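You operate a simulated robot arm through the tools that you are given. There is no shell and no other tool. Be economical: measure what you need, move in short steps, check, and stop when the job is done.

Carry out the task below with a simulated robot arm. There is one attempt and no reset: what you move stays moved.

TASK
Reset both brackets to their red marks, then shut and lock the window.
Fine: both knobs end tight.

The check looks at the end state, three seconds after you hand in, the way a careful person would. Anything else that was tipped, shoved, dropped, spilled or broken makes it a failure.

THE ROBOT
A 7-joint arm with a two-finger parallel gripper on a trunk, on a base that drives. Base frame: it is fixed to the floor where the robot stands at the start and does not move with it; the origin is under the middle of the robot, x ahead of it, y to its left, z up; the surface under the hand at the start is at about z = 0.86. Units: m, degrees, N and s.
Its first joint turns from -166.0 to 166.0 degrees. Places, roughly: lower bracket [0.8, -0.1, 1]; lower knob [0.7, -0.1, 1]; upper bracket [0.8, -0.1, 1.3]; upper knob [0.7, -0.1, 1.3]; window handle [0.4, -0.6, 1.2]; window sash [0.5, -0.5, 1.2]. Payload 4.4 kg.
The TCP is the grasp point between the finger pads, 0.023 m short of the fingertips. In the tool frame z runs along the fingers and y along their closing line. The gripper opens to 0.094 m. The fingers are 0.038 m wide and 0.01 m thick; the gripper's body (0.054 by 0.096 m) begins 0.039 m behind the TCP.
Orientation is that of the tool frame in the base frame, as [roll, pitch, yaw] about the fixed x, y, z axes, in that order (R = Rz(yaw) Ry(pitch) Rx(roll)). With the fingers straight down and closing along the base's y, the tool's x points along the base's -x, its y along +y and its z along -z.

THE INTERFACE
- The arm moves only by the tool servo_tool. Its argument "rows" is a list of rows, each a list of 3 entries, a list of its own where there are three numbers: the shift along the tool's x, y, z in units of 30 mm (1.0 is 30 mm), then the turn, a rotation vector about the tool's x, y, z in units of 5 degrees (1.0 is 5 degrees), then the gripper command, from -1 (shut) to 1 (fully open), values between in proportion. In form: [[[x, y, z], [ax, ay, az], jaw], ...]. A call has 1 to 8 rows; each row shifts and turns the commanded pose from where the row before left it, along the tool's axes as they then stand. A call with a number of a shift or a turn outside -1 to 1 is refused whole. A row lasts 0.2 s, in which the tool goes at most 0.05 m and 8.6 degrees; a call with a longer step from one row to the next is refused whole, and so is a gripper value outside its range. A pose out of reach is approached as far as the arm can. The call stops where the force on the tool passes 40 N (or 10 N more than at its start, if that is more) or the arm is blocked; 0.2 s more then pass. Each finger travels about 0.108 m/s and halts on what it meets, pressing with about 22 N; the grip force reading is that of the motor and also rises with nothing between the fingers. The clock runs only during rows and for 0.2 s after the last one: add rows that do not move to give the fingers time. It gives the time, the measured TCP pose, the force on the tool (base axes), the opening and the grip force at its end, in the units of the frame above (readings bear some noise), with the torque about the TCP (base axes, N m) and any sound that the robot's microphone picked up.
- Cameras (640 x 400 px; columns grow to the right, rows downward): "scene" is now at [0.1644, 0.1584, 1.5078]; the picture's right is [-0.85, -0.53, 0.00], its down [-0.13, 0.20, -0.97] and it looks along [0.52, -0.82, -0.24] (base axes); focal length 226 px, centre (320, 200). "wrist" rides on the gripper at [0.086, 0.016, -0.075] in the tool frame; the picture's right is [-0.18, 0.98, 0.00], its down [-0.58, -0.11, -0.81] and it looks along [-0.79, -0.15, 0.59] (tool axes); focal length 243 px, centre (320, 200). There is no depth. A picture from a camera that has moved, and an enlarged one, comes with that camera's place and axes in the base frame and with its lens. The place of the scene camera against the robot may be out by one fixed shift of up to 0.018 m in any direction.
- get_image(camera): a new picture of that camera. No time passes.
- steer(legs): drives the robot by 1 to 6 legs, each [ahead, left, turn to the left] in m, m and degrees, along the robot's own axes; the way and the turn of a leg run together, so that a leg with both is an arc; at most 1.5 m and 180 degrees a leg. The arm and the cameras ride along, it lands a little off, and it stops where it bumps. It gives what a move gives.
- head_to(pan, tilt): turns the head with the scene camera to pan (to the left, within 120 degrees either way) and tilt (down, from -29 to 69), counted from straight ahead of the robot. It gives what a move gives.
- inspect(camera, box): a new picture of the part [left, top, right, bottom] of that camera's present view, enlarged. No time passes.
- hand_in(): hands the job in; it is judged then, once.

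Go step by step. Nothing tells you exact positions but the pictures and the camera data: compare them with the known pose of the tool, close in by small moves and look again before you grip or let go. The budget is 120 turns and 90 pictures, counting those below and the enlarged ones. Unless the task says otherwise, let go and move clear before handing in, and close with one line.

The tools are called after "Call:" as name(argument=value, ...) on one line, values as JSON. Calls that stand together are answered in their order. servo_tool: Moves the arm, as the interface text tells. Its arguments: {"type":"object","properties":{"rows":{"type":"array"}},"required":["rows"]} The other tools are called the same way: steer (legs) drives the base; head_to (pan, tilt) turns the head that bears the scene camera; get_image (camera) takes a picture; inspect (camera, box) takes an enlarged picture of a part of a camera's view; hand_in () hands the job in.

At the start:

```text
t: 0.0
position: [0.6169, -0.1471, 1.5864]
ee_rot: [180.0, 0.0, 180.0]
ft_force: [0.4, 0.2, 0.5]
moment: [0.01, 0.03, -0.03]
gripper_width: 0.094
finger_force: 0.1
robot x, y, heading: [-0.0015, 0.001, 0.1]
head pan, tilt: [-57.9, 13.7]
```

scene: 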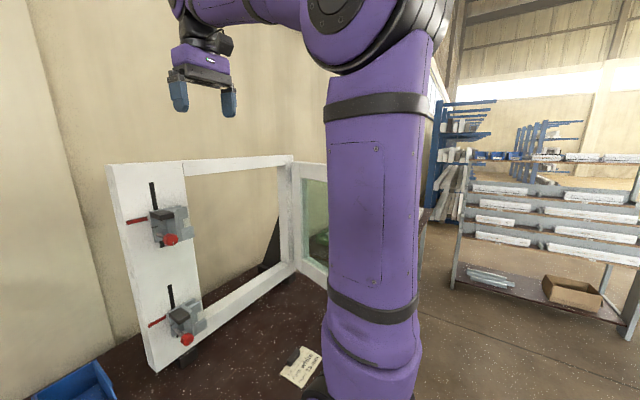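
wrist: 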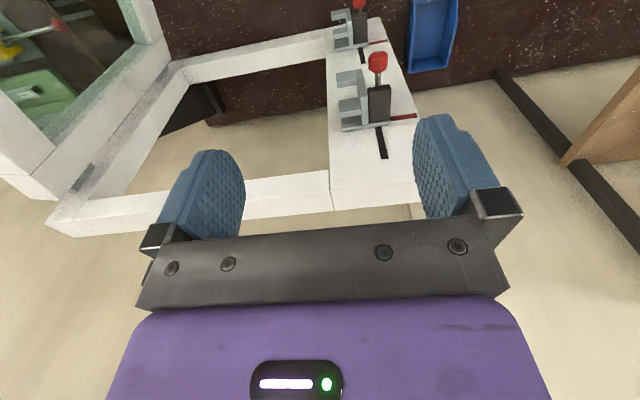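

I see a window frame with two brackets on a jamb, each with a red knob and a red mark, and a sash opened toward the right, plus a note on the bench. I'll zoom in on the brackets and the note.

Call:
inspect(camera="scene", box=[100, 160, 260, 260])

Call:
inspect(camera="scene", box=[120, 260, 280, 360])

Call:
inspect(camera="scene", box=[250, 320, 346, 400])

Call:
inspect(camera="wrist", box=[300, 0, 460, 100])

Call:
inspect(camera="wrist", box=[300, 60, 460, 180])

```text
4.00 times, centred on (180, 210) of scene
camera zoom: at [0.1644, 0.1584, 1.5078], right [-0.85, -0.53, 0.0], down [-0.13, 0.2, -0.97], along [0.52, -0.82, -0.24], focal length 905 px, centre (880, 160)
```

zoom: 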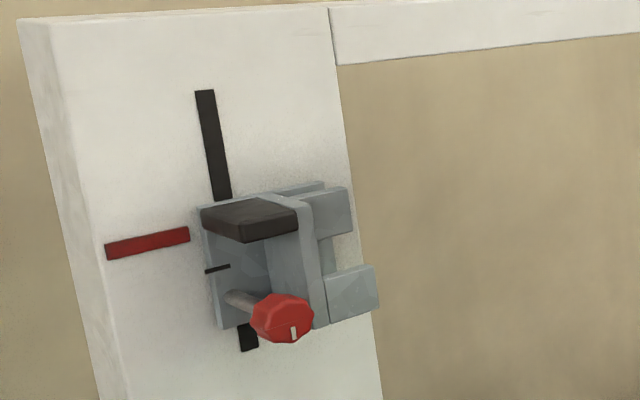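

```text
4.00 times, centred on (200, 310) of scene
camera zoom: at [0.1644, 0.1584, 1.5078], right [-0.85, -0.53, 0.0], down [-0.13, 0.2, -0.97], along [0.52, -0.82, -0.24], focal length 905 px, centre (800, -240)
```

zoom: 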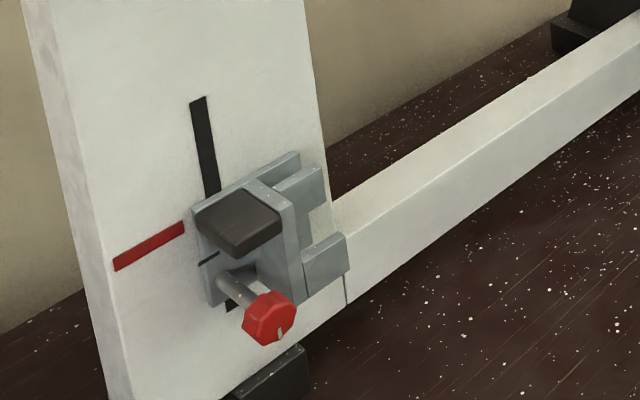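

```text
5.00 times, centred on (298, 360) of scene
camera zoom: at [0.1644, 0.1584, 1.5078], right [-0.85, -0.53, 0.0], down [-0.13, 0.2, -0.97], along [0.52, -0.82, -0.24], focal length 1132 px, centre (430, -600)
```

zoom: 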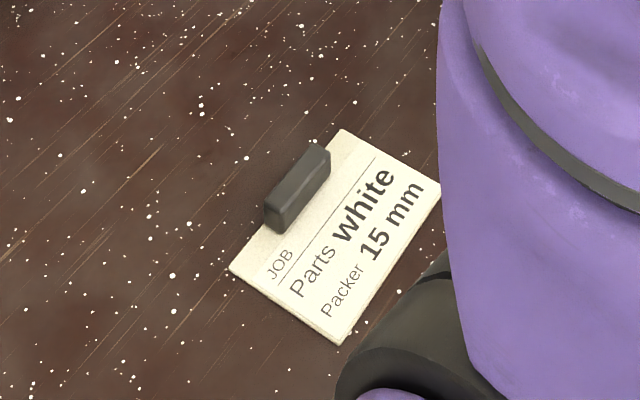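

```text
4.00 times, centred on (380, 50) of wrist
camera zoom: at [0.5319, -0.1298, 1.6615], right [0.18, 0.98, 0.0], down [0.58, -0.11, 0.81], along [0.79, -0.15, -0.59], focal length 970 px, centre (80, 800)
```

zoom: 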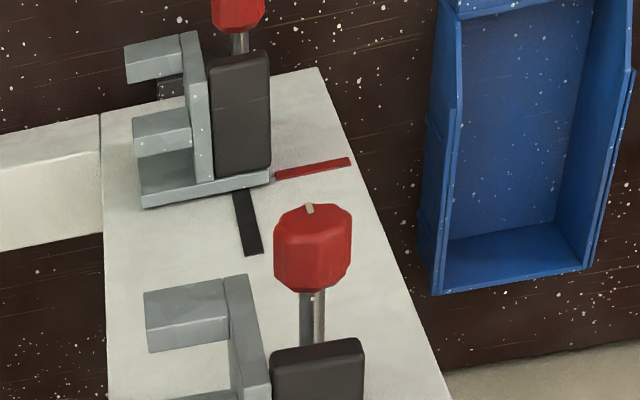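

```text
3.33 times, centred on (380, 120) of wrist
camera zoom: at [0.5319, -0.1298, 1.6615], right [0.18, 0.98, 0.0], down [0.58, -0.11, 0.81], along [0.79, -0.15, -0.59], focal length 809 px, centre (120, 467)
```

zoom: 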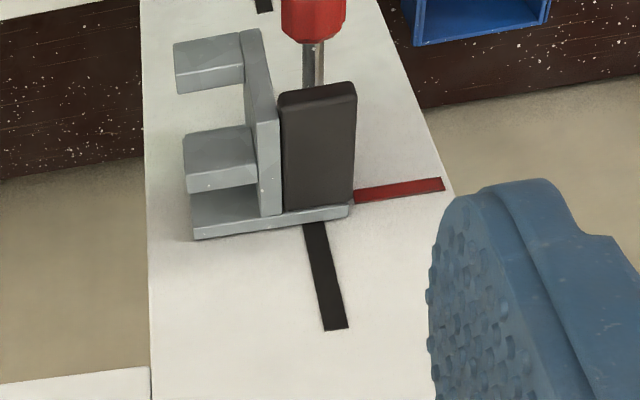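

Both brackets' index lines sit below the red marks (by about 3–4 cm), so both need raising. Next I look at the sash and handle, which the arm hides for now.

Call:
head_to(pan=-75, tilt=25)

Call:
get_image(camera="scene")

Call:
inspect(camera="wrist", box=[0, 0, 240, 240])

```text
t: 0.8
position: [0.6179, -0.1458, 1.5878]
ee_rot: [179.9, -0.1, -179.9]
ft_force: [0.6, 0.0, -0.8]
moment: [-0.01, 0.01, 0.04]
gripper_width: 0.0938
finger_force: 0.0
robot x, y, heading: [-0.0031, 0.0004, 0.2]
head pan, tilt: [-75.0, 25.0]
```

```text
82 pictures are left
camera scene: at [0.1387, 0.1485, 1.4894], right [-0.97, -0.26, 0.0], down [-0.11, 0.41, -0.91], along [0.24, -0.88, -0.42], focal length 226 px, centre (320, 200)
```

scene: 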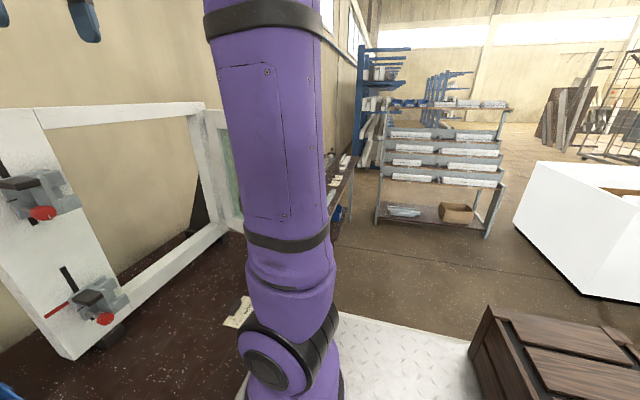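

```text
1.67 times, centred on (120, 120) of wrist
camera zoom: at [0.5319, -0.1298, 1.6615], right [0.18, 0.98, 0.0], down [0.58, -0.11, 0.81], along [0.79, -0.15, -0.59], focal length 404 px, centre (653, 333)
```

zoom: 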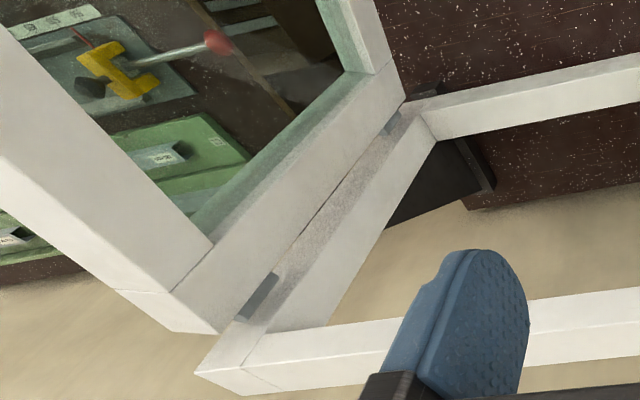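

The upper knob comes out at about [0.73, -0.07, 1.26], with the frame plane near x = 0.8 facing the robot. I'll tip the tool to point along +x while staying clear above the frame.

Call:
servo_tool(rows=[[[0, 0.3, 0], [0, -1, 0], 1], [[0, 0.3, 0], [0, -1, 0], 1], [[0, 0.3, 0], [0, -1, 0], 1], [[0, 0.3, 0], [0, -1, 0], 1], [[0, 0.3, 0], [0, -1, 0], 1], [[0, 0.3, 0], [0, -1, 0], 1], [[0, 0.3, 0], [0, -1, 0], 1], [[0, 0.3, 0], [0, -1, 0], 1]])

Call:
servo_tool(rows=[[[0, 0, 0], [0, -1, 0], 1], [[0, 0, 0], [0, -1, 0], 1], [[0, 0, 0], [0, -1, 0], 1], [[0, 0, 0], [0, -1, 0], 1], [[0, 0, 0], [0, -1, 0], 1], [[0, 0, 0], [0, -1, 0], 1], [[0, 0, 0], [0, -1, 0], 1], [[0, 0, 0], [0, -1, 0], 1]])

Call:
servo_tool(rows=[[[0, 0, 0], [0, -1, 0], 1], [[0, 0, 0], [0, -1, 0], 1], [[0.5, 0, -1], [0, 0, 0], 1], [[1, 0, 0], [0, 0, 0], 1], [[1, 0, 0], [0, 0, 0], 1], [[1, 0, 0], [0, 0, 0], 1], [[1, 0, 0], [0, 0, 0], 1], [[1, 0, 0], [0, 0, 0], 1]])

Call:
get_image(camera="wrist")

Call:
get_image(camera="scene")

```text
t: 2.6
position: [0.6176, -0.0752, 1.5857]
ee_rot: [180.0, 40.0, 180.0]
ft_force: [0.6, 0.7, -0.3]
moment: [0.0, 0.0, 0.02]
gripper_width: 0.094
finger_force: 0.0
robot x, y, heading: [0.0001, -0.0001, -0.2]
head pan, tilt: [-75.0, 25.0]
```

```text
t: 4.4
position: [0.6189, -0.0736, 1.588]
ee_rot: [179.9, 80.1, -180.0]
ft_force: [0.2, -0.5, -0.1]
moment: [0.01, -0.02, 0.04]
gripper_width: 0.0941
finger_force: 0.1
robot x, y, heading: [-0.0002, 0.0006, -0.0]
head pan, tilt: [-75.0, 25.0]
```

```text
t: 6.2
position: [0.5919, -0.0731, 1.43]
ee_rot: [-63.2, 90.0, -63.2]
ft_force: [-1.3, 0.3, 0.3]
moment: [0.02, 0.03, 0.0]
gripper_width: 0.094
finger_force: 0.0
out of reach, approached as far as the arm can: row 8
robot x, y, heading: [0.001, 0.0005, -0.2]
head pan, tilt: [-75.0, 25.0]
```

```text
80 pictures are left
camera wrist: at [0.5183, -0.0562, 1.3437], right [0.0, 0.98, 0.18], down [-0.81, -0.11, 0.58], along [0.59, -0.15, 0.79], focal length 243 px, centre (320, 200)
```

wrist: 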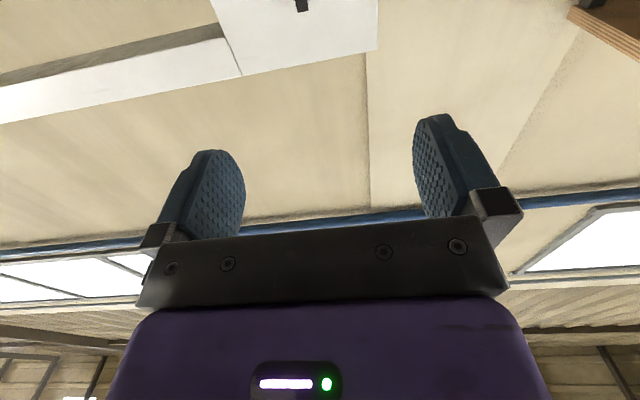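

```text
79 pictures are left
camera scene: at [0.1383, 0.1485, 1.4894], right [-0.97, -0.26, 0.0], down [-0.11, 0.41, -0.91], along [0.23, -0.88, -0.42], focal length 226 px, centre (320, 200)
```

scene: 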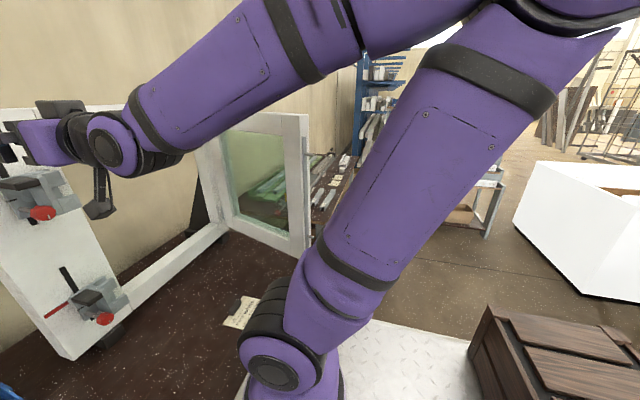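

The camera is underneath and looks upward, which is no use, so I back the base off a little for reach and roll the tool 180° to bring the camera on top.

Call:
steer(legs=[[-0.15, 0, 0]])

Call:
servo_tool(rows=[[[0, 0, 0], [0, 0, 1], 1], [[0, 0, 0], [0, 0, 1], 1], [[0, 0, 0], [0, 0, 1], 1], [[0, 0, 0], [0, 0, 1], 1], [[0, 0, 0], [0, 0, 1], 1], [[0, 0, 0], [0, 0, 1], 1], [[0, 0, 0], [0, 0, 1], 1], [[0, 0, 0], [0, 0, 1], 1]])

Call:
servo_tool(rows=[[[0, 0, 0], [0, 0, 1], 1], [[0, 0, 0], [0, 0, 1], 1], [[0, 0, 0], [0, 0, 1], 1], [[0, 0, 0], [0, 0, 1], 1], [[0, 0, 0], [0, 0, 1], 1], [[0, 0, 0], [0, 0, 1], 1], [[0, 0, 0], [0, 0, 1], 1], [[0, 0, 0], [0, 0, 1], 1]])

```text
t: 7.6
position: [0.4372, -0.0754, 1.4293]
ee_rot: [-177.8, 90.0, -177.9]
ft_force: [-0.1, 0.4, -0.2]
moment: [-0.02, -0.01, -0.01]
gripper_width: 0.0941
finger_force: 0.1
robot x, y, heading: [-0.1542, -0.0014, 0.0]
head pan, tilt: [-75.0, 25.0]
```

```text
t: 9.4
position: [0.4387, -0.0746, 1.4309]
ee_rot: [90.1, 49.8, 89.9]
ft_force: [-0.4, -0.3, 0.8]
moment: [0.03, -0.02, 0.0]
gripper_width: 0.094
finger_force: 0.0
robot x, y, heading: [-0.1542, -0.0014, -0.0]
head pan, tilt: [-75.0, 25.0]
```

```text
t: 11.2
position: [0.439, -0.0737, 1.4307]
ee_rot: [90.0, 10.0, 90.0]
ft_force: [0.0, 0.8, 0.7]
moment: [0.0, 0.0, -0.01]
gripper_width: 0.094
finger_force: 0.0
robot x, y, heading: [-0.1538, -0.0019, -0.1]
head pan, tilt: [-75.0, 25.0]
```

The roll works; 100° remain, and I keep going.

Call:
servo_tool(rows=[[[0, 0, 0], [0, 0, 1], 1], [[0, 0, 0], [0, 0, 1], 1], [[0, 0, 0], [0, 0, 1], 1], [[0, 0, 0], [0, 0, 1], 1], [[0, 0, 0], [0, 0, 1], 1], [[0, 0, 0], [0, 0, 1], 1], [[0, 0, 0], [0, 0, 1], 1], [[0, 0, 0], [0, 0, 1], 1]])

Call:
servo_tool(rows=[[[0, 0, 0], [0, 0, 1], 1], [[0, 0, 0], [0, 0, 1], 1], [[0, 0, 0], [0, 0, 1], 1], [[0, 0, 0], [0, 0, 1], 1], [[0, 0, 0], [0, 0, 1], 1], [[0, 0, 0], [0, 0, 1], 1], [[0, 0, 0], [0, 0, 1], 1], [[0, 0, 0], [0, 0, 1], 1]])

Call:
servo_tool(rows=[[[0, 0, 0], [0, 0, 1], 1], [[0, 0, 0], [0, 0, 1], 1], [[0, 0, 0], [0, 0, 1], 1], [[0, 0, 0], [0, 0, 1], 1], [[-1, 0, 1], [0, 0, 0], 1], [[-1, 0, 1], [0, 0, 0], 1], [[-1, 0, 1], [0, 0, 0], 1], [[-1, 0, 1], [0, 0, 0], 1]])

Call:
get_image(camera="wrist")

Call:
head_to(pan=-50, tilt=20)

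Call:
get_image(camera="scene")

```text
t: 13.0
position: [0.4379, -0.0744, 1.4297]
ee_rot: [90.0, -30.1, 89.9]
ft_force: [-0.1, -1.6, 0.2]
moment: [0.02, -0.02, 0.01]
gripper_width: 0.0942
finger_force: 0.0
robot x, y, heading: [-0.1547, 0.0007, -0.2]
head pan, tilt: [-75.0, 25.0]
```

```text
t: 14.8
position: [0.4385, -0.0741, 1.4306]
ee_rot: [90.3, -70.0, 89.7]
ft_force: [0.3, 0.2, 0.0]
moment: [0.01, 0.01, 0.03]
gripper_width: 0.094
finger_force: 0.1
robot x, y, heading: [-0.1555, 0.0008, 0.1]
head pan, tilt: [-75.0, 25.0]
```

```text
t: 16.6
position: [0.5629, -0.0752, 1.3155]
ee_rot: [-16.8, -89.9, -163.3]
ft_force: [-1.0, -2.2, 0.3]
moment: [0.0, 0.02, 0.1]
gripper_width: 0.0941
finger_force: 0.1
out of reach, approached as far as the arm can: row 5
robot x, y, heading: [-0.1553, 0.0022, -0.1]
head pan, tilt: [-75.0, 25.0]
```

```text
78 pictures are left
camera wrist: at [0.489, -0.0912, 1.4024], right [0.0, -0.98, -0.18], down [-0.81, 0.11, -0.58], along [0.59, 0.15, -0.79], focal length 243 px, centre (320, 200)
```

wrist: 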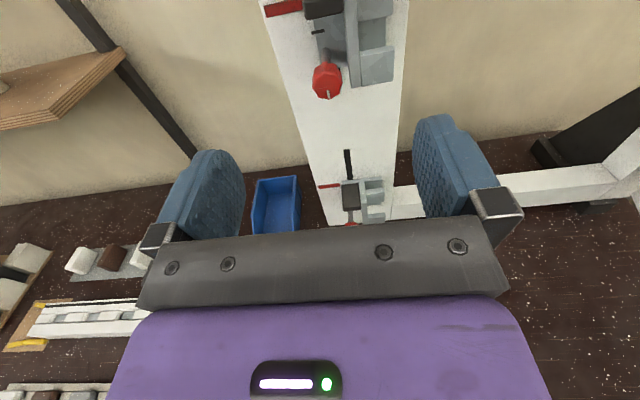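

```text
t: 17.5
position: [0.5633, -0.0733, 1.315]
ee_rot: [-177.0, -90.0, -3.2]
ft_force: [0.3, 0.2, 1.2]
moment: [-0.02, 0.01, 0.03]
gripper_width: 0.094
finger_force: 0.1
robot x, y, heading: [-0.1539, 0.0003, -0.2]
head pan, tilt: [-50.0, 20.0]
```

```text
77 pictures are left
camera scene: at [0.0213, 0.1659, 1.4974], right [-0.77, -0.64, 0.0], down [-0.22, 0.26, -0.94], along [0.6, -0.72, -0.34], focal length 226 px, centre (320, 200)
```

scene: 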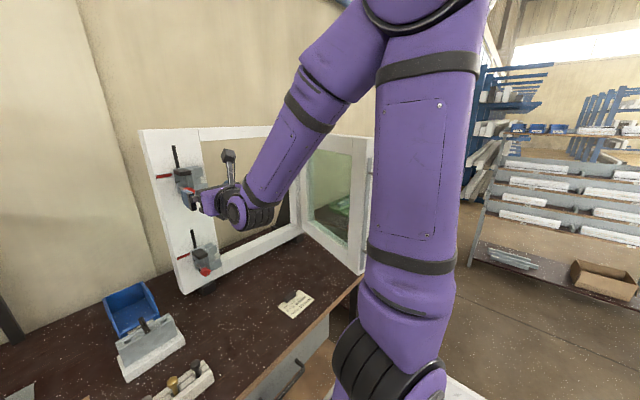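

The wrist camera now looks right at the work, and the upper knob triangulates to about [0.71, -0.077, 1.289]. I'll come level with it, stop short and look closer.

Call:
servo_tool(rows=[[[-0.45, 0.07, 0.7], [0, 0, 0], 1], [[-0.45, 0.07, 0.7], [0, 0, 0], 1], [[0, 0, 0.7], [0, 0, 0], 1], [[0, 0, 0], [0, 0, 0], 1]])

Call:
get_image(camera="wrist")

Call:
inspect(camera="wrist", box=[220, 0, 460, 150])

Call:
inspect(camera="scene", box=[130, 130, 290, 230])

```text
t: 18.5
position: [0.6257, -0.078, 1.2879]
ee_rot: [151.8, -89.9, 28.1]
ft_force: [-1.0, 0.4, 0.6]
moment: [-0.01, 0.0, -0.04]
gripper_width: 0.0941
finger_force: 0.1
robot x, y, heading: [-0.1561, 0.0009, -0.1]
head pan, tilt: [-50.0, 20.0]
```

```text
76 pictures are left
camera wrist: at [0.5515, -0.0938, 1.3756], right [0.0, -0.98, -0.18], down [-0.81, 0.11, -0.58], along [0.59, 0.15, -0.79], focal length 243 px, centre (320, 200)
```

wrist: 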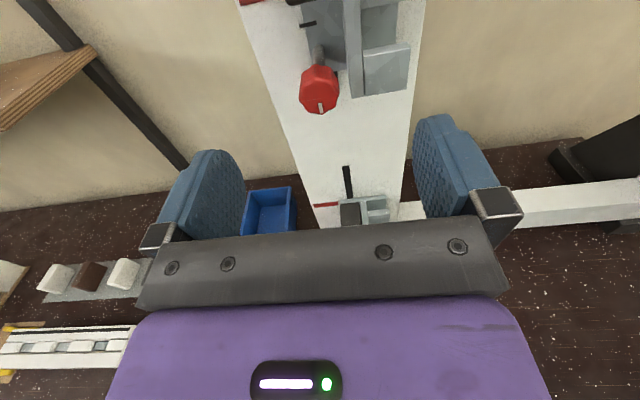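

```text
2.67 times, centred on (340, 75) of wrist
camera zoom: at [0.5515, -0.0938, 1.3756], right [0.0, -0.98, -0.18], down [-0.81, 0.11, -0.58], along [0.59, 0.15, -0.79], focal length 647 px, centre (267, 533)
```

zoom: 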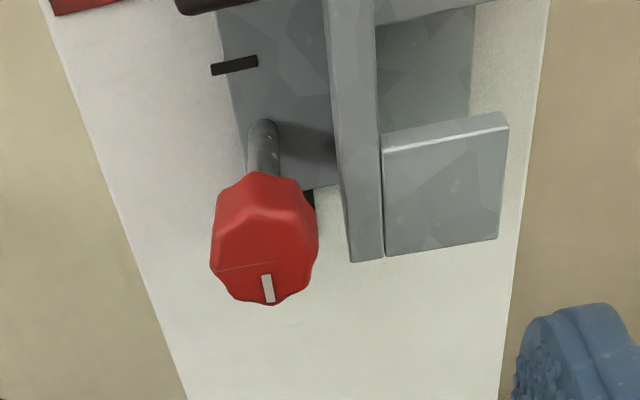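

```text
4.00 times, centred on (210, 180) of scene
camera zoom: at [0.0214, 0.1661, 1.4974], right [-0.77, -0.64, 0.0], down [-0.22, 0.26, -0.94], along [0.6, -0.72, -0.34], focal length 905 px, centre (760, 280)
```

zoom: 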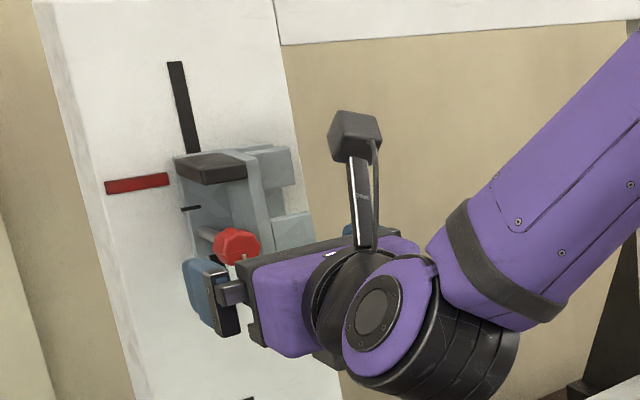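

The knob sits at about [0.711, -0.076, 1.287], and the web's front edge is about 3 cm behind it. I'll narrow the jaw and move forward so the pads straddle the knob.

Call:
servo_tool(rows=[[[0, 0, 0], [0, 0, 0], 0.1], [[0, -0.06, 0.6], [0, 0, 0], 0.1], [[0, 0, 0.6], [0, 0, 0], 0.1], [[0, 0, 0.6], [0, 0, 0], 0.1], [[0, 0, 0.6], [0, 0, 0], 0.1], [[0, 0, 0], [0, 0, 0], 0.1]])

Call:
get_image(camera="wrist")

Call:
inspect(camera="scene", box=[140, 140, 260, 230])

```text
t: 19.9
position: [0.6974, -0.0779, 1.2892]
ee_rot: [-20.6, -90.0, -159.6]
ft_force: [0.0, -0.9, 0.1]
moment: [-0.03, -0.02, 0.0]
gripper_width: 0.0517
finger_force: 0.0
robot x, y, heading: [-0.1545, 0.0019, -0.0]
head pan, tilt: [-50.0, 20.0]
```

```text
73 pictures are left
camera wrist: at [0.6225, -0.0929, 1.3756], right [0.0, -0.98, -0.18], down [-0.81, 0.11, -0.58], along [0.59, 0.15, -0.79], focal length 243 px, centre (320, 200)
```

wrist: 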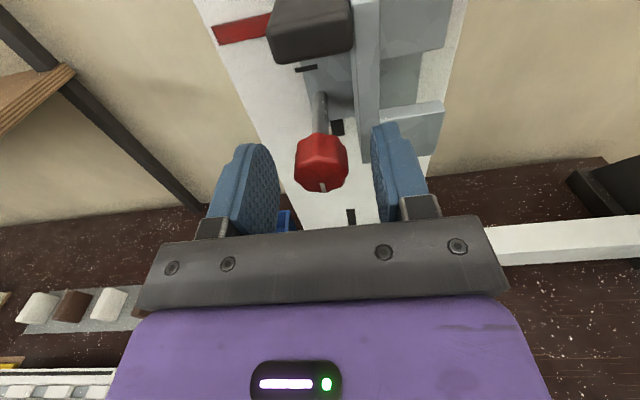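

```text
4.44 times, centred on (200, 185) of scene
camera zoom: at [0.0213, 0.166, 1.4974], right [-0.77, -0.64, 0.0], down [-0.22, 0.26, -0.94], along [0.6, -0.72, -0.34], focal length 1006 px, centre (853, 267)
```

zoom: 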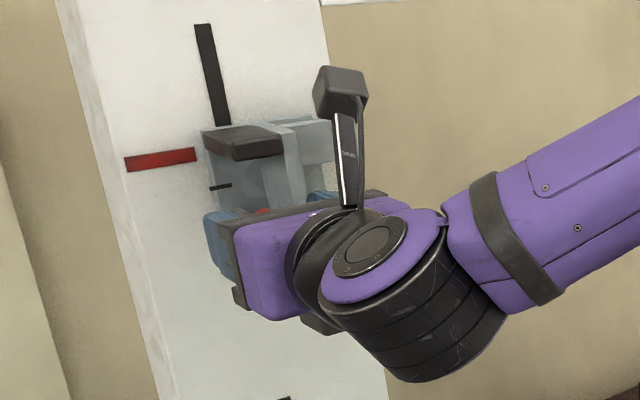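

The pads already overlap the knob well and the fingertips are close to the web's front edge, so I close here.

Call:
servo_tool(rows=[[[0, 0, 0.07], [0, 0, 0], -1], [[0, 0, 0], [0, 0, 0], -1], [[0, 0, 0], [0, 0, 0], -1]])

Call:
get_image(camera="wrist")

```text
t: 20.7
position: [0.6966, -0.0781, 1.2892]
ee_rot: [104.4, -90.0, 75.3]
ft_force: [-21.4, 0.4, 0.3]
moment: [-0.01, -0.07, 0.04]
gripper_width: 0.0259
finger_force: 44.8
robot x, y, heading: [-0.153, 0.0, -0.4]
head pan, tilt: [-50.0, 20.0]
```

```text
71 pictures are left
camera wrist: at [0.6233, -0.0928, 1.3753], right [0.0, -0.98, -0.18], down [-0.81, 0.11, -0.58], along [0.59, 0.15, -0.79], focal length 243 px, centre (320, 200)
```

wrist: 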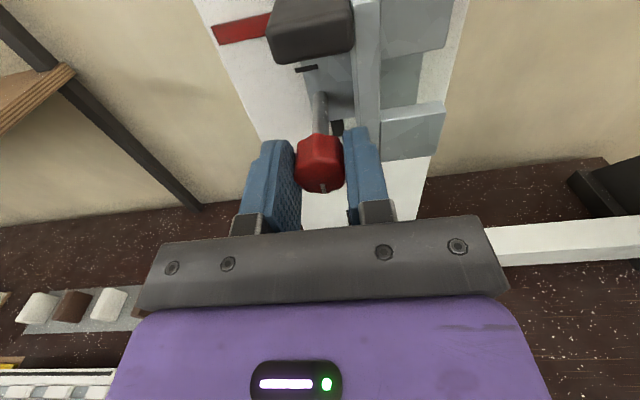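

Gripped at 26 mm, with a light push-back of about 21 N along x, so I back the command off 3 mm. Then I try turning counterclockwise.

Call:
servo_tool(rows=[[[0, 0, -0.1], [0, 0, 0], -1], [[0, 0, 0], [0, 0, 0], -1]])

Call:
servo_tool(rows=[[[0, 0, 0], [0, 0, -0.6], -1], [[0, 0, 0], [0, 0, -0.6], -1], [[0, 0, 0], [0, 0, -0.6], -1]])

```text
t: 21.3
position: [0.6973, -0.077, 1.2878]
ee_rot: [7.4, -89.8, 172.5]
ft_force: [17.7, 4.1, 17.7]
moment: [0.0, -0.38, 0.17]
gripper_width: 0.026
finger_force: 45.2
robot x, y, heading: [-0.1523, -0.0053, -0.1]
head pan, tilt: [-50.0, 20.0]
```

```text
t: 21.9
position: [0.6971, -0.0758, 1.2884]
ee_rot: [88.5, -84.0, 91.4]
ft_force: [5.4, 2.7, -1.9]
moment: [-0.01, 0.04, 0.15]
gripper_width: 0.0257
finger_force: 44.7
robot x, y, heading: [-0.1553, 0.001, -0.2]
head pan, tilt: [-50.0, 20.0]
stopped in row 3: the force on the tool passed its limit at 41 N (the readings are from after the stop); the commanded pose is now the measured one
```

The turn began but a force limit stopped it, so I look for what touches.

Call:
inspect(camera="wrist", box=[220, 80, 420, 220])

```text
2.86 times, centred on (320, 150) of wrist
camera zoom: at [0.623, -0.0834, 1.376], right [0.0, -1.0, -0.08], down [-0.8, 0.05, -0.59], along [0.59, 0.06, -0.8], focal length 693 px, centre (320, 343)
```

zoom: 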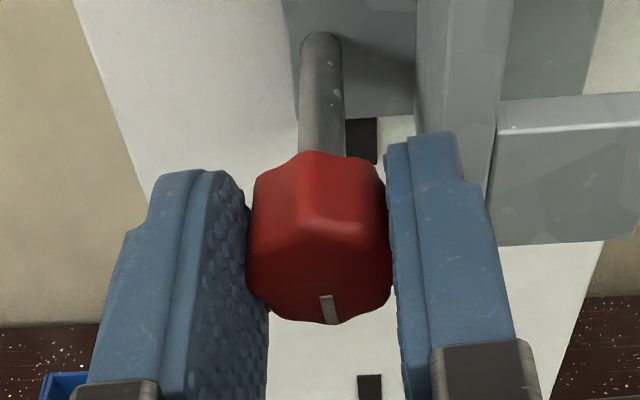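

The right fingertip looks to be rubbing the web's front edge. I'll open, retreat 6 mm and regrip.

Call:
servo_tool(rows=[[[0, 0, 0], [0, 0, 0], -0.2], [[0, 0, -0.2], [0, 0, 0], -0.2], [[0, 0, 0], [0, 0, 0], -1], [[0, 0, 0], [0, 0, 0], -1]])

Call:
servo_tool(rows=[[[0, 0, 0], [0, 0, -0.8], -1], [[0, 0, 0], [0, 0, -0.8], -1], [[0, 0, 0], [0, 0, -0.8], -1]])

Call:
inspect(camera="wrist", box=[220, 80, 420, 220])

```text
t: 22.9
position: [0.6908, -0.0758, 1.2888]
ee_rot: [88.5, -84.0, 91.4]
ft_force: [2.0, 2.1, -2.5]
moment: [0.03, -0.01, 0.07]
gripper_width: 0.0254
finger_force: 45.5
robot x, y, heading: [-0.1536, 0.0021, -0.0]
head pan, tilt: [-50.0, 20.0]
```

```text
t: 23.7
position: [0.691, -0.0766, 1.2884]
ee_rot: [89.4, -71.9, 90.6]
ft_force: [-15.8, 9.0, -3.3]
moment: [0.06, 0.19, 0.18]
gripper_width: 0.0256
finger_force: 44.9
robot x, y, heading: [-0.1516, 0.0011, -0.1]
head pan, tilt: [-50.0, 20.0]
```

```text
2.86 times, centred on (320, 150) of wrist
camera zoom: at [0.6162, -0.0644, 1.3759], right [0.0, -0.99, 0.13], down [-0.8, -0.08, -0.59], along [0.59, -0.11, -0.8], focal length 693 px, centre (320, 343)
```

zoom: 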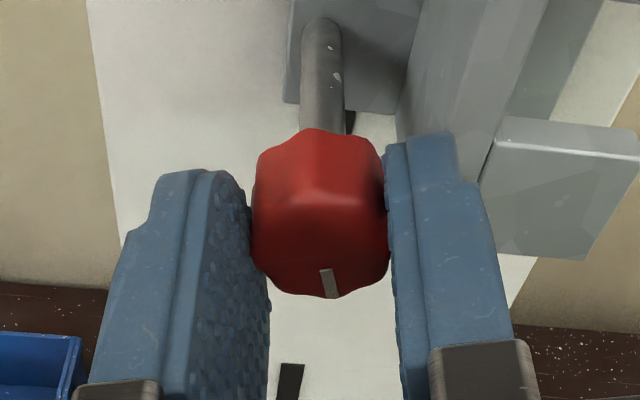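

The knob is turning with the gripper and pushes out a little as it unscrews. I'll carry on in steps with a slight retreat.

Call:
servo_tool(rows=[[[0, 0, -0.04], [0, 0, -1], -1], [[0, 0, -0.02], [0, 0, -1], -1], [[0, 0, -0.02], [0, 0, -1], -1], [[0, 0, -0.02], [0, 0, -1], -1]])

Call:
servo_tool(rows=[[[0, 0, 0], [0, 0, -1], -1], [[0, 0, 0], [0, 0, -1], -1], [[0, 0, 0], [0, 0, -1], -1], [[0, 0, 0], [0, 0, -1], -1]])

Call:
inspect(camera="wrist", box=[220, 80, 420, 220])

```text
t: 24.7
position: [0.6902, -0.0756, 1.2886]
ee_rot: [89.6, -51.9, 90.0]
ft_force: [31.4, 14.9, 5.7]
moment: [0.03, -0.25, 0.44]
gripper_width: 0.0256
finger_force: 45.2
robot x, y, heading: [-0.1535, -0.001, 0.1]
head pan, tilt: [-50.0, 20.0]
```

```text
t: 25.7
position: [0.6883, -0.0758, 1.2868]
ee_rot: [89.9, -31.9, 90.0]
ft_force: [31.3, 25.0, -0.4]
moment: [0.07, -0.07, 0.55]
gripper_width: 0.0254
finger_force: 45.3
robot x, y, heading: [-0.1554, 0.0021, -0.4]
head pan, tilt: [-50.0, 20.0]
```

```text
2.86 times, centred on (320, 150) of wrist
camera zoom: at [0.6148, -0.0102, 1.3467], right [0.0, -0.68, 0.74], down [-0.81, -0.44, -0.4], along [0.59, -0.6, -0.54], focal length 693 px, centre (320, 343)
```

zoom: 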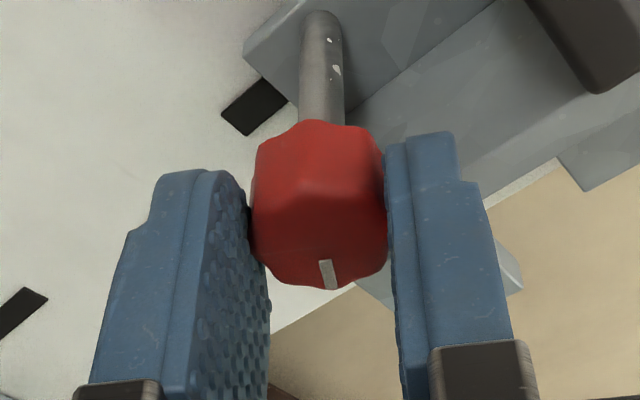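

The knob has turned about 60° with a modest side load. I'll relieve that load, turn on to about 90° total, then test a small lift.

Call:
servo_tool(rows=[[[0.06, -0.03, 0.06], [0, 0, -1], -1], [[0, 0, 0], [0, 0, -1], -1], [[0, 0, 0], [0, 0, -1], -1], [[0, 0, 0], [0, 0, -1], -1], [[0, 0, 0], [0, 0, -1], -1], [[0, 0, 0], [0, 0, -1], -1], [[0, 0, 0], [0, 0, -0.38], -1]])

Call:
servo_tool(rows=[[[0, 0.1, 0], [0, 0, 0], -1], [[0, 0.1, 0], [0, 0, 0], -1], [[0, 0, 0], [0, 0, 0], -1]])

```text
t: 27.3
position: [0.6869, -0.0753, 1.29]
ee_rot: [89.8, 0.0, 89.7]
ft_force: [-32.1, 2.1, -2.5]
moment: [-0.01, 0.07, 0.14]
gripper_width: 0.0254
finger_force: 45.4
robot x, y, heading: [-0.1543, 0.0049, -0.3]
head pan, tilt: [-50.0, 20.0]
```

```text
t: 28.1
position: [0.6883, -0.0755, 1.295]
ee_rot: [89.7, -0.1, 89.7]
ft_force: [-27.6, 6.7, -1.3]
moment: [0.0, 0.07, 0.03]
gripper_width: 0.0254
finger_force: 44.8
robot x, y, heading: [-0.1508, -0.001, -0.3]
head pan, tilt: [-50.0, 20.0]
```

The bracket rises freely with the knob held. I'll check the index against the red mark in both views.

Call:
servo_tool(rows=[[[0, 0.2, -0.05], [0, 0, 0], -1], [[0, 0.2, 0], [0, 0, 0], -1], [[0, 0.1, 0], [0, 0, 0], -1], [[0, 0, 0], [0, 0, 0], -1]])

Call:
get_image(camera="wrist")

Call:
inspect(camera="scene", box=[140, 140, 220, 200])

```text
t: 29.1
position: [0.6887, -0.0763, 1.3103]
ee_rot: [89.8, -0.1, 89.7]
ft_force: [2.6, 3.8, -0.6]
moment: [0.0, 0.01, -0.06]
gripper_width: 0.0254
finger_force: 44.9
robot x, y, heading: [-0.1525, 0.0023, -0.3]
head pan, tilt: [-50.0, 20.0]
```

```text
67 pictures are left
camera wrist: at [0.6154, 0.0119, 1.3264], right [0.0, -0.19, 0.98], down [-0.81, -0.58, -0.11], along [0.59, -0.8, -0.15], focal length 243 px, centre (320, 200)
```

wrist: 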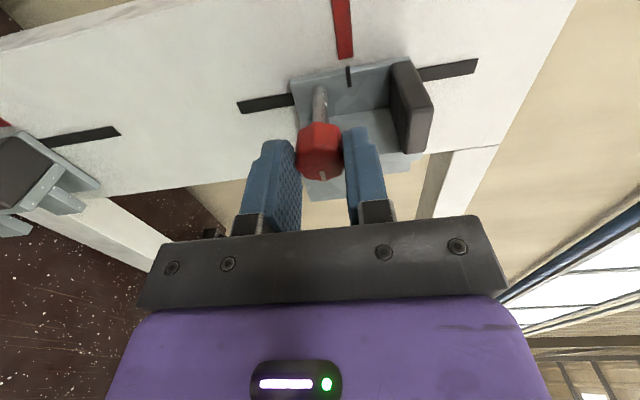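

```text
6.67 times, centred on (180, 170) of scene
camera zoom: at [0.0221, 0.1661, 1.4974], right [-0.77, -0.64, 0.0], down [-0.22, 0.26, -0.94], along [0.6, -0.72, -0.34], focal length 1509 px, centre (1253, 400)
```

zoom: 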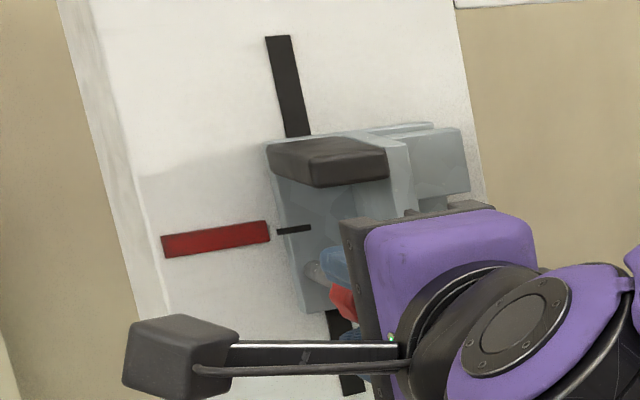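

Great view: the wrist camera sees index and mark side by side and nearly aligned, so I zoom in on that.

Call:
inspect(camera="wrist", box=[290, 0, 410, 120])

```text
3.33 times, centred on (350, 60) of wrist
camera zoom: at [0.6154, 0.0119, 1.3264], right [0.0, -0.19, 0.98], down [-0.81, -0.58, -0.11], along [0.59, -0.8, -0.15], focal length 809 px, centre (220, 667)
```

zoom: 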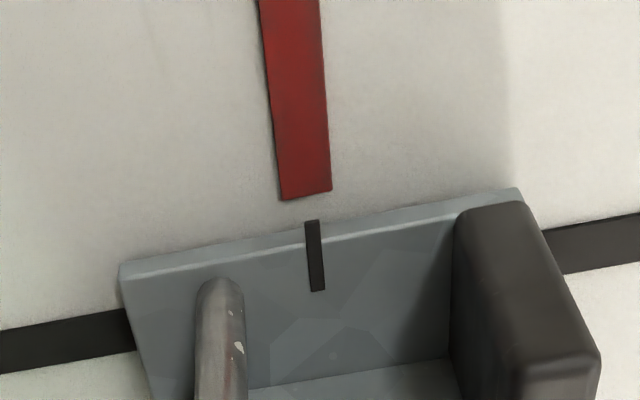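

They match to within about 1 mm, so I lower by about 0.5 mm and begin tightening clockwise while holding the height.

Call:
servo_tool(rows=[[[0, -0.02, 0], [0, 0, 1], -1], [[0, 0, 0.01], [0, 0, 1], -1], [[0, 0, 0.01], [0, 0, 1], -1], [[0, 0, 0.01], [0, 0, 1], -1], [[0, 0, 0.01], [0, 0, 1], -1], [[0, 0, 0.01], [0, 0, 1], -1]])

Call:
servo_tool(rows=[[[0, 0, 0.01], [0, 0, 1], -1], [[0, 0, 0.01], [0, 0, 1], -1], [[0, 0, 0.01], [0, 0, 1], -1], [[0, 0, 0.01], [0, 0, 1], -1], [[0, 0, 0.01], [0, 0, 1], -1], [[0, 0, 0.01], [0, 0, 1], -1]])

```text
t: 30.5
position: [0.6901, -0.0741, 1.3075]
ee_rot: [89.8, -30.2, 89.9]
ft_force: [-3.5, 1.0, -5.2]
moment: [0.02, 0.15, -0.04]
gripper_width: 0.0253
finger_force: 45.1
robot x, y, heading: [-0.1558, -0.0006, -0.2]
head pan, tilt: [-50.0, 20.0]
```

```text
t: 31.5
position: [0.688, -0.0766, 1.3116]
ee_rot: [89.5, -47.4, 89.9]
ft_force: [11.6, 14.9, 0.1]
moment: [0.02, -0.6, 1.1]
gripper_width: 0.0252
finger_force: 44.7
robot x, y, heading: [-0.1551, 0.0019, -0.0]
head pan, tilt: [-50.0, 20.0]
stopped in row 4: the force on the tool passed its limit at 44 N (the readings are from after the stop); the commanded pose is now the measured one
```

A force limit stopped the turn at about -43° remaining, so I check alignment and pose.

Call:
get_image(camera="wrist")

Call:
inspect(camera="scene", box=[140, 140, 220, 200])

```text
64 pictures are left
camera wrist: at [0.6142, -0.028, 1.3856], right [-0.01, -0.85, 0.53], down [-0.81, -0.31, -0.51], along [0.59, -0.43, -0.68], focal length 243 px, centre (320, 200)
```

wrist: 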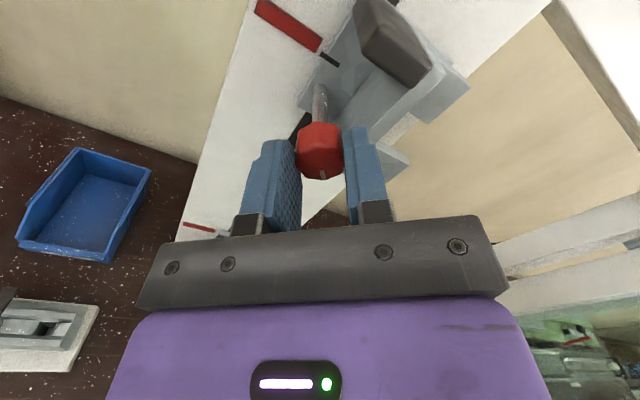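

```text
6.67 times, centred on (180, 170) of scene
camera zoom: at [0.0188, 0.1683, 1.4975], right [-0.77, -0.64, 0.0], down [-0.22, 0.26, -0.94], along [0.6, -0.72, -0.34], focal length 1509 px, centre (1253, 400)
```

zoom: 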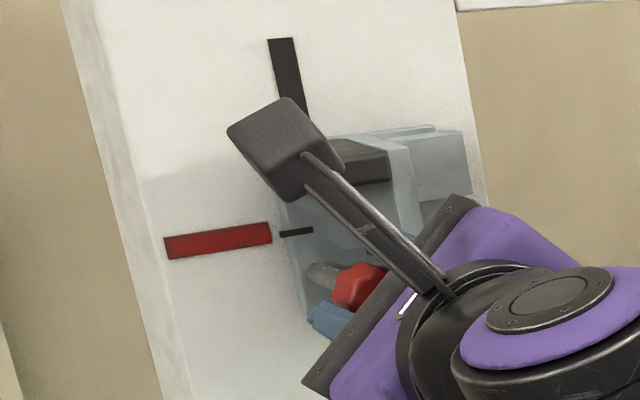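

The alignment holds, and the residual forces suggest a slight off-axis grip rather than a tight knob. I relieve toward +x and +y and continue in small turns.

Call:
servo_tool(rows=[[[0.03, -0.03, 0.03], [0, 0, 0], -1], [[0, 0, 0], [0, 0, 0.6], -1], [[0, 0, 0], [0, 0, 0.6], -1], [[0, 0, 0], [0, 0, 0.6], -1]])

```text
t: 32.3
position: [0.6876, -0.0764, 1.3112]
ee_rot: [89.8, -52.9, 89.5]
ft_force: [11.7, 20.9, 1.3]
moment: [0.04, -0.7, 1.16]
gripper_width: 0.0252
finger_force: 44.6
robot x, y, heading: [-0.1554, 0.0, -0.3]
head pan, tilt: [-50.0, 20.0]
stopped in row 4: the force on the tool passed its limit at 48 N (the readings are from after the stop); the commanded pose is now the measured one
```

The side force rises again, so I compare the knob's pointer and the fingers up close.

Call:
inspect(camera="wrist", box=[220, 0, 440, 220])

```text
1.82 times, centred on (330, 110) of wrist
camera zoom: at [0.6142, -0.0351, 1.3901], right [-0.01, -0.89, 0.45], down [-0.81, -0.25, -0.53], along [0.59, -0.37, -0.72], focal length 441 px, centre (302, 364)
```

zoom: 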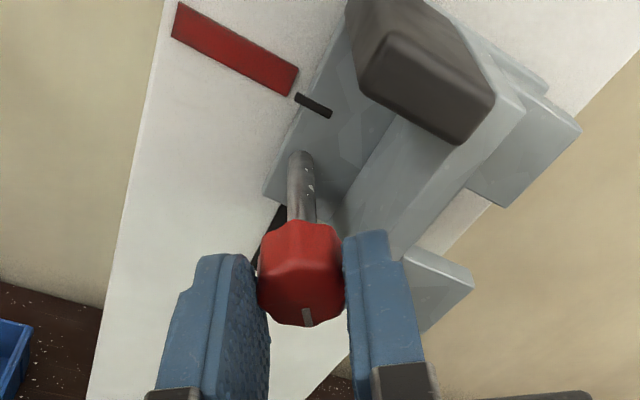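

The knob turns with the gripper, but the grip is building side load. I test whether the bracket is already holding by nudging up 1.5 mm and reading the force.

Call:
servo_tool(rows=[[[0.04, 0.03, 0], [0, 0, 0], -1], [[0, 0, 0], [0, 0, 0], -1]])

```text
t: 32.8
position: [0.6876, -0.0757, 1.3115]
ee_rot: [89.9, -52.9, 89.5]
ft_force: [-15.4, -1.5, 5.0]
moment: [0.01, -0.05, -0.01]
gripper_width: 0.0253
finger_force: 43.9
robot x, y, heading: [-0.1558, -0.0003, -0.1]
head pan, tilt: [-50.0, 20.0]
stopped in row 2: the force on the tool passed its limit at 45 N (the readings are from after the stop); the commanded pose is now the measured one
```

The bracket resists (45 N for a 1.5 mm nudge), so it is already clamped and I can safely let go to recentre the grip.

Call:
servo_tool(rows=[[[0, 0, 0], [0, 0, 0], -0.1], [[0, 0, 0], [0, 0, 0], -0.1], [[0, 0, 0], [0, 0, 0], -0.1]])

Call:
get_image(camera="wrist")

Call:
inspect(camera="wrist", box=[220, 0, 440, 220])

```text
t: 33.5
position: [0.6887, -0.0776, 1.3094]
ee_rot: [90.1, -53.0, 89.3]
ft_force: [0.1, 0.3, 0.3]
moment: [0.0, 0.0, 0.01]
gripper_width: 0.0422
finger_force: 0.0
robot x, y, heading: [-0.1568, 0.006, -0.3]
head pan, tilt: [-50.0, 20.0]
```

```text
61 pictures are left
camera wrist: at [0.6152, -0.0356, 1.3898], right [-0.01, -0.9, 0.44], down [-0.81, -0.25, -0.53], along [0.59, -0.36, -0.72], focal length 243 px, centre (320, 200)
```

wrist: 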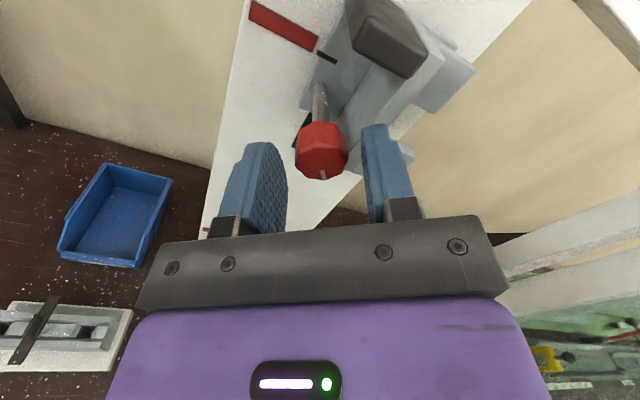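

```text
1.82 times, centred on (330, 110) of wrist
camera zoom: at [0.6152, -0.0356, 1.3898], right [-0.01, -0.9, 0.44], down [-0.81, -0.25, -0.53], along [0.59, -0.36, -0.72], focal length 441 px, centre (302, 364)
```

zoom: 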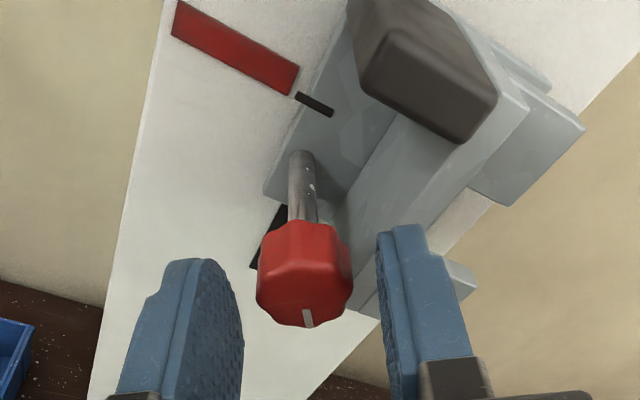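

The knob centre is at about [0.7105, -0.0755, 1.311], and the tool is roughly 2 mm low and right of it. I recentre, regrip and turn on.

Call:
servo_tool(rows=[[[0.08, -0.023, 0], [0, 0, 0], -0.1], [[0, 0, 0], [0, 0, 0], -1], [[0, 0, 0], [0, 0, 0], -1], [[0, 0, 0], [0, 0, 0], -1]])

Call:
servo_tool(rows=[[[0, 0, 0], [0, 0, 0.5], -1]])

Call:
servo_tool(rows=[[[0, 0, 0], [0, 0, 0.5], -1]])

Call:
servo_tool(rows=[[[0, 0, 0], [0, 0, 0.5], -1]])

```text
t: 34.5
position: [0.6915, -0.0761, 1.3115]
ee_rot: [89.9, -53.0, 89.3]
ft_force: [15.7, -9.2, 23.3]
moment: [-0.06, -0.63, -0.15]
gripper_width: 0.0256
finger_force: 45.4
robot x, y, heading: [-0.1582, 0.0012, -0.2]
head pan, tilt: [-50.0, 20.0]
```

```text
t: 35.0
position: [0.6909, -0.0748, 1.3131]
ee_rot: [89.9, -55.6, 89.4]
ft_force: [24.9, -8.2, 31.0]
moment: [-0.1, -0.75, -0.03]
gripper_width: 0.0255
finger_force: 45.1
robot x, y, heading: [-0.152, -0.0037, -0.2]
head pan, tilt: [-50.0, 20.0]
```

```text
t: 35.4
position: [0.6912, -0.0753, 1.3127]
ee_rot: [90.0, -58.1, 89.4]
ft_force: [28.6, -8.1, 32.6]
moment: [-0.08, -0.85, 0.07]
gripper_width: 0.0256
finger_force: 44.9
robot x, y, heading: [-0.1528, 0.0017, -0.3]
head pan, tilt: [-50.0, 20.0]
```

```text
t: 35.8
position: [0.6906, -0.0763, 1.3127]
ee_rot: [90.1, -60.6, 89.2]
ft_force: [27.9, -7.7, 32.3]
moment: [-0.09, -0.87, 0.09]
gripper_width: 0.0253
finger_force: 45.5
robot x, y, heading: [-0.1541, 0.002, -0.2]
head pan, tilt: [-50.0, 20.0]
```

Screw torque is still low (about 0.1 N m), and the rest is preload. I relieve that along +x and +z and continue.

Call:
servo_tool(rows=[[[0.03, 0.02, 0.06], [0, 0, 0], -1], [[0, 0, 0], [0, 0, 0.5], -1]])

Call:
servo_tool(rows=[[[0, 0, 0.01], [0, 0, 0.6], -1], [[0, 0, 0.01], [0, 0, 0.6], -1]])

Call:
servo_tool(rows=[[[0, 0, 0.01], [0, 0, 0.6], -1], [[0, 0, 0.01], [0, 0, 0.6], -1]])

```text
t: 36.4
position: [0.6897, -0.0751, 1.3115]
ee_rot: [90.6, -63.1, 88.9]
ft_force: [-6.8, -13.7, 9.5]
moment: [-0.09, -0.52, -0.16]
gripper_width: 0.0256
finger_force: 44.7
robot x, y, heading: [-0.1542, 0.0035, -0.2]
head pan, tilt: [-50.0, 20.0]
```

```text
t: 37.1
position: [0.6898, -0.076, 1.3107]
ee_rot: [90.5, -69.1, 88.7]
ft_force: [-16.0, -6.9, 2.7]
moment: [-0.04, -0.11, -0.24]
gripper_width: 0.0255
finger_force: 45.1
robot x, y, heading: [-0.1556, 0.0045, 0.0]
head pan, tilt: [-50.0, 20.0]
stopped in row 2: the force on the tool passed its limit at 41 N (the readings are from after the stop); the commanded pose is now the measured one
```

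```text
t: 37.8
position: [0.6895, -0.077, 1.3112]
ee_rot: [90.8, -75.0, 88.4]
ft_force: [-19.8, -13.6, 3.3]
moment: [-0.02, -0.67, -0.17]
gripper_width: 0.0253
finger_force: 44.8
robot x, y, heading: [-0.1566, -0.001, -0.2]
head pan, tilt: [-50.0, 20.0]
```

Turned to within 15° of the original tight angle; I continue past it.

Call:
servo_tool(rows=[[[0, 0.02, -0.03], [0, 0, 0.6], -1], [[0, 0, 0], [0, 0, 0.6], -1]])

Call:
servo_tool(rows=[[[0, 0, 0], [0, 0, 0.6], -1], [[0, 0, 0], [0, 0, 0.6], -1]])

Call:
servo_tool(rows=[[[0, 0, 0], [0, 0, 0.6], -1], [[0, 0, 0], [0, 0, 0.6], -1]])

Call:
inspect(camera="wrist", box=[220, 0, 440, 220])

```text
t: 38.4
position: [0.6915, -0.0766, 1.3122]
ee_rot: [91.4, -81.2, 88.0]
ft_force: [-21.7, -15.2, 4.3]
moment: [-0.06, 0.36, -0.45]
gripper_width: 0.0255
finger_force: 45.2
robot x, y, heading: [-0.1549, 0.0016, -0.3]
head pan, tilt: [-50.0, 20.0]
```

```text
t: 39.0
position: [0.6911, -0.0765, 1.3122]
ee_rot: [94.9, -87.2, 84.3]
ft_force: [-23.2, -18.9, 1.0]
moment: [-0.05, 0.09, -0.47]
gripper_width: 0.0257
finger_force: 45.0
robot x, y, heading: [-0.153, 0.0012, -0.5]
head pan, tilt: [-50.0, 20.0]
```

```text
t: 39.5
position: [0.6906, -0.0771, 1.3115]
ee_rot: [-92.2, -86.9, -88.3]
ft_force: [-10.0, -18.8, 10.7]
moment: [-0.5, -0.41, -0.47]
gripper_width: 0.0254
finger_force: 44.8
robot x, y, heading: [-0.1535, -0.0002, -0.4]
head pan, tilt: [-50.0, 20.0]
```

```text
1.82 times, centred on (330, 110) of wrist
camera zoom: at [0.6171, -0.0966, 1.3981], right [-0.01, -0.97, -0.24], down [-0.81, 0.15, -0.57], along [0.59, 0.18, -0.78], focal length 441 px, centre (302, 364)
```

zoom: 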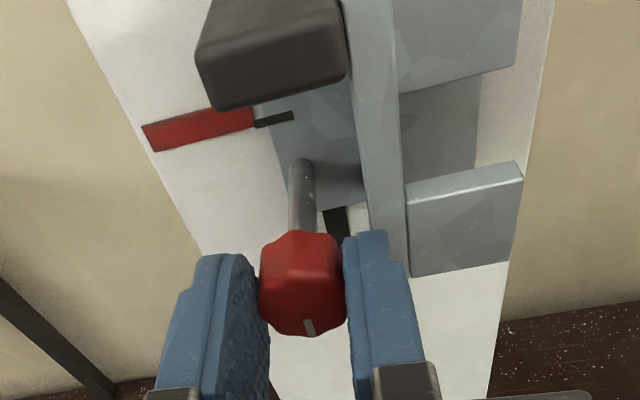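

The torque about the screw has jumped to -0.5 N m near the original angle, so it is tightening. I go a few degrees more.

Call:
servo_tool(rows=[[[0, 0, 0], [0, 0, 0.6], -1]])

Call:
servo_tool(rows=[[[0, 0, 0], [0, 0, 0.6], -1]])

Call:
servo_tool(rows=[[[0, 0, 0], [0, 0, 0.6], -1]])

```text
t: 40.0
position: [0.6905, -0.0771, 1.3117]
ee_rot: [-92.2, -83.9, -88.5]
ft_force: [-5.1, -17.3, 10.4]
moment: [-0.4, -0.15, -0.21]
gripper_width: 0.0255
finger_force: 45.2
robot x, y, heading: [-0.1552, 0.0021, -0.1]
head pan, tilt: [-50.0, 20.0]
```

```text
t: 40.4
position: [0.6915, -0.0778, 1.3113]
ee_rot: [-91.9, -80.8, -88.8]
ft_force: [-3.2, -17.1, 5.9]
moment: [-0.47, 0.01, -0.2]
gripper_width: 0.0254
finger_force: 44.8
robot x, y, heading: [-0.1531, 0.0012, -0.0]
head pan, tilt: [-50.0, 20.0]
```

```text
t: 40.8
position: [0.6912, -0.0767, 1.3117]
ee_rot: [-91.2, -77.8, -89.6]
ft_force: [-5.5, -20.5, 5.2]
moment: [-0.63, -0.1, -0.39]
gripper_width: 0.0259
finger_force: 45.3
robot x, y, heading: [-0.1559, 0.0014, -0.2]
head pan, tilt: [-50.0, 20.0]
```

I check whether the knob still follows or the pads slip.

Call:
inspect(camera="wrist", box=[220, 0, 440, 220])

```text
1.82 times, centred on (330, 110) of wrist
camera zoom: at [0.6171, -0.1099, 1.393], right [-0.01, -0.92, -0.39], down [-0.81, 0.24, -0.54], along [0.59, 0.3, -0.75], focal length 441 px, centre (302, 364)
```

zoom: 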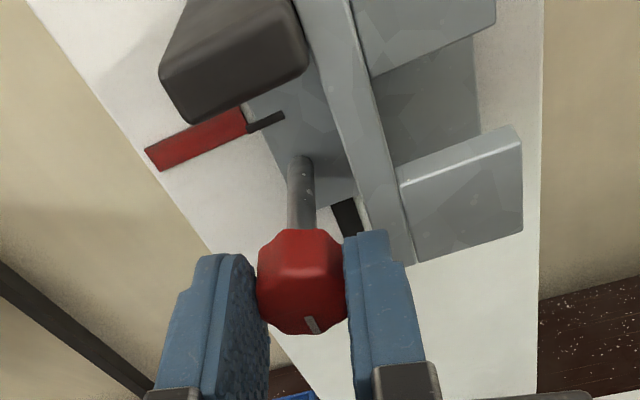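

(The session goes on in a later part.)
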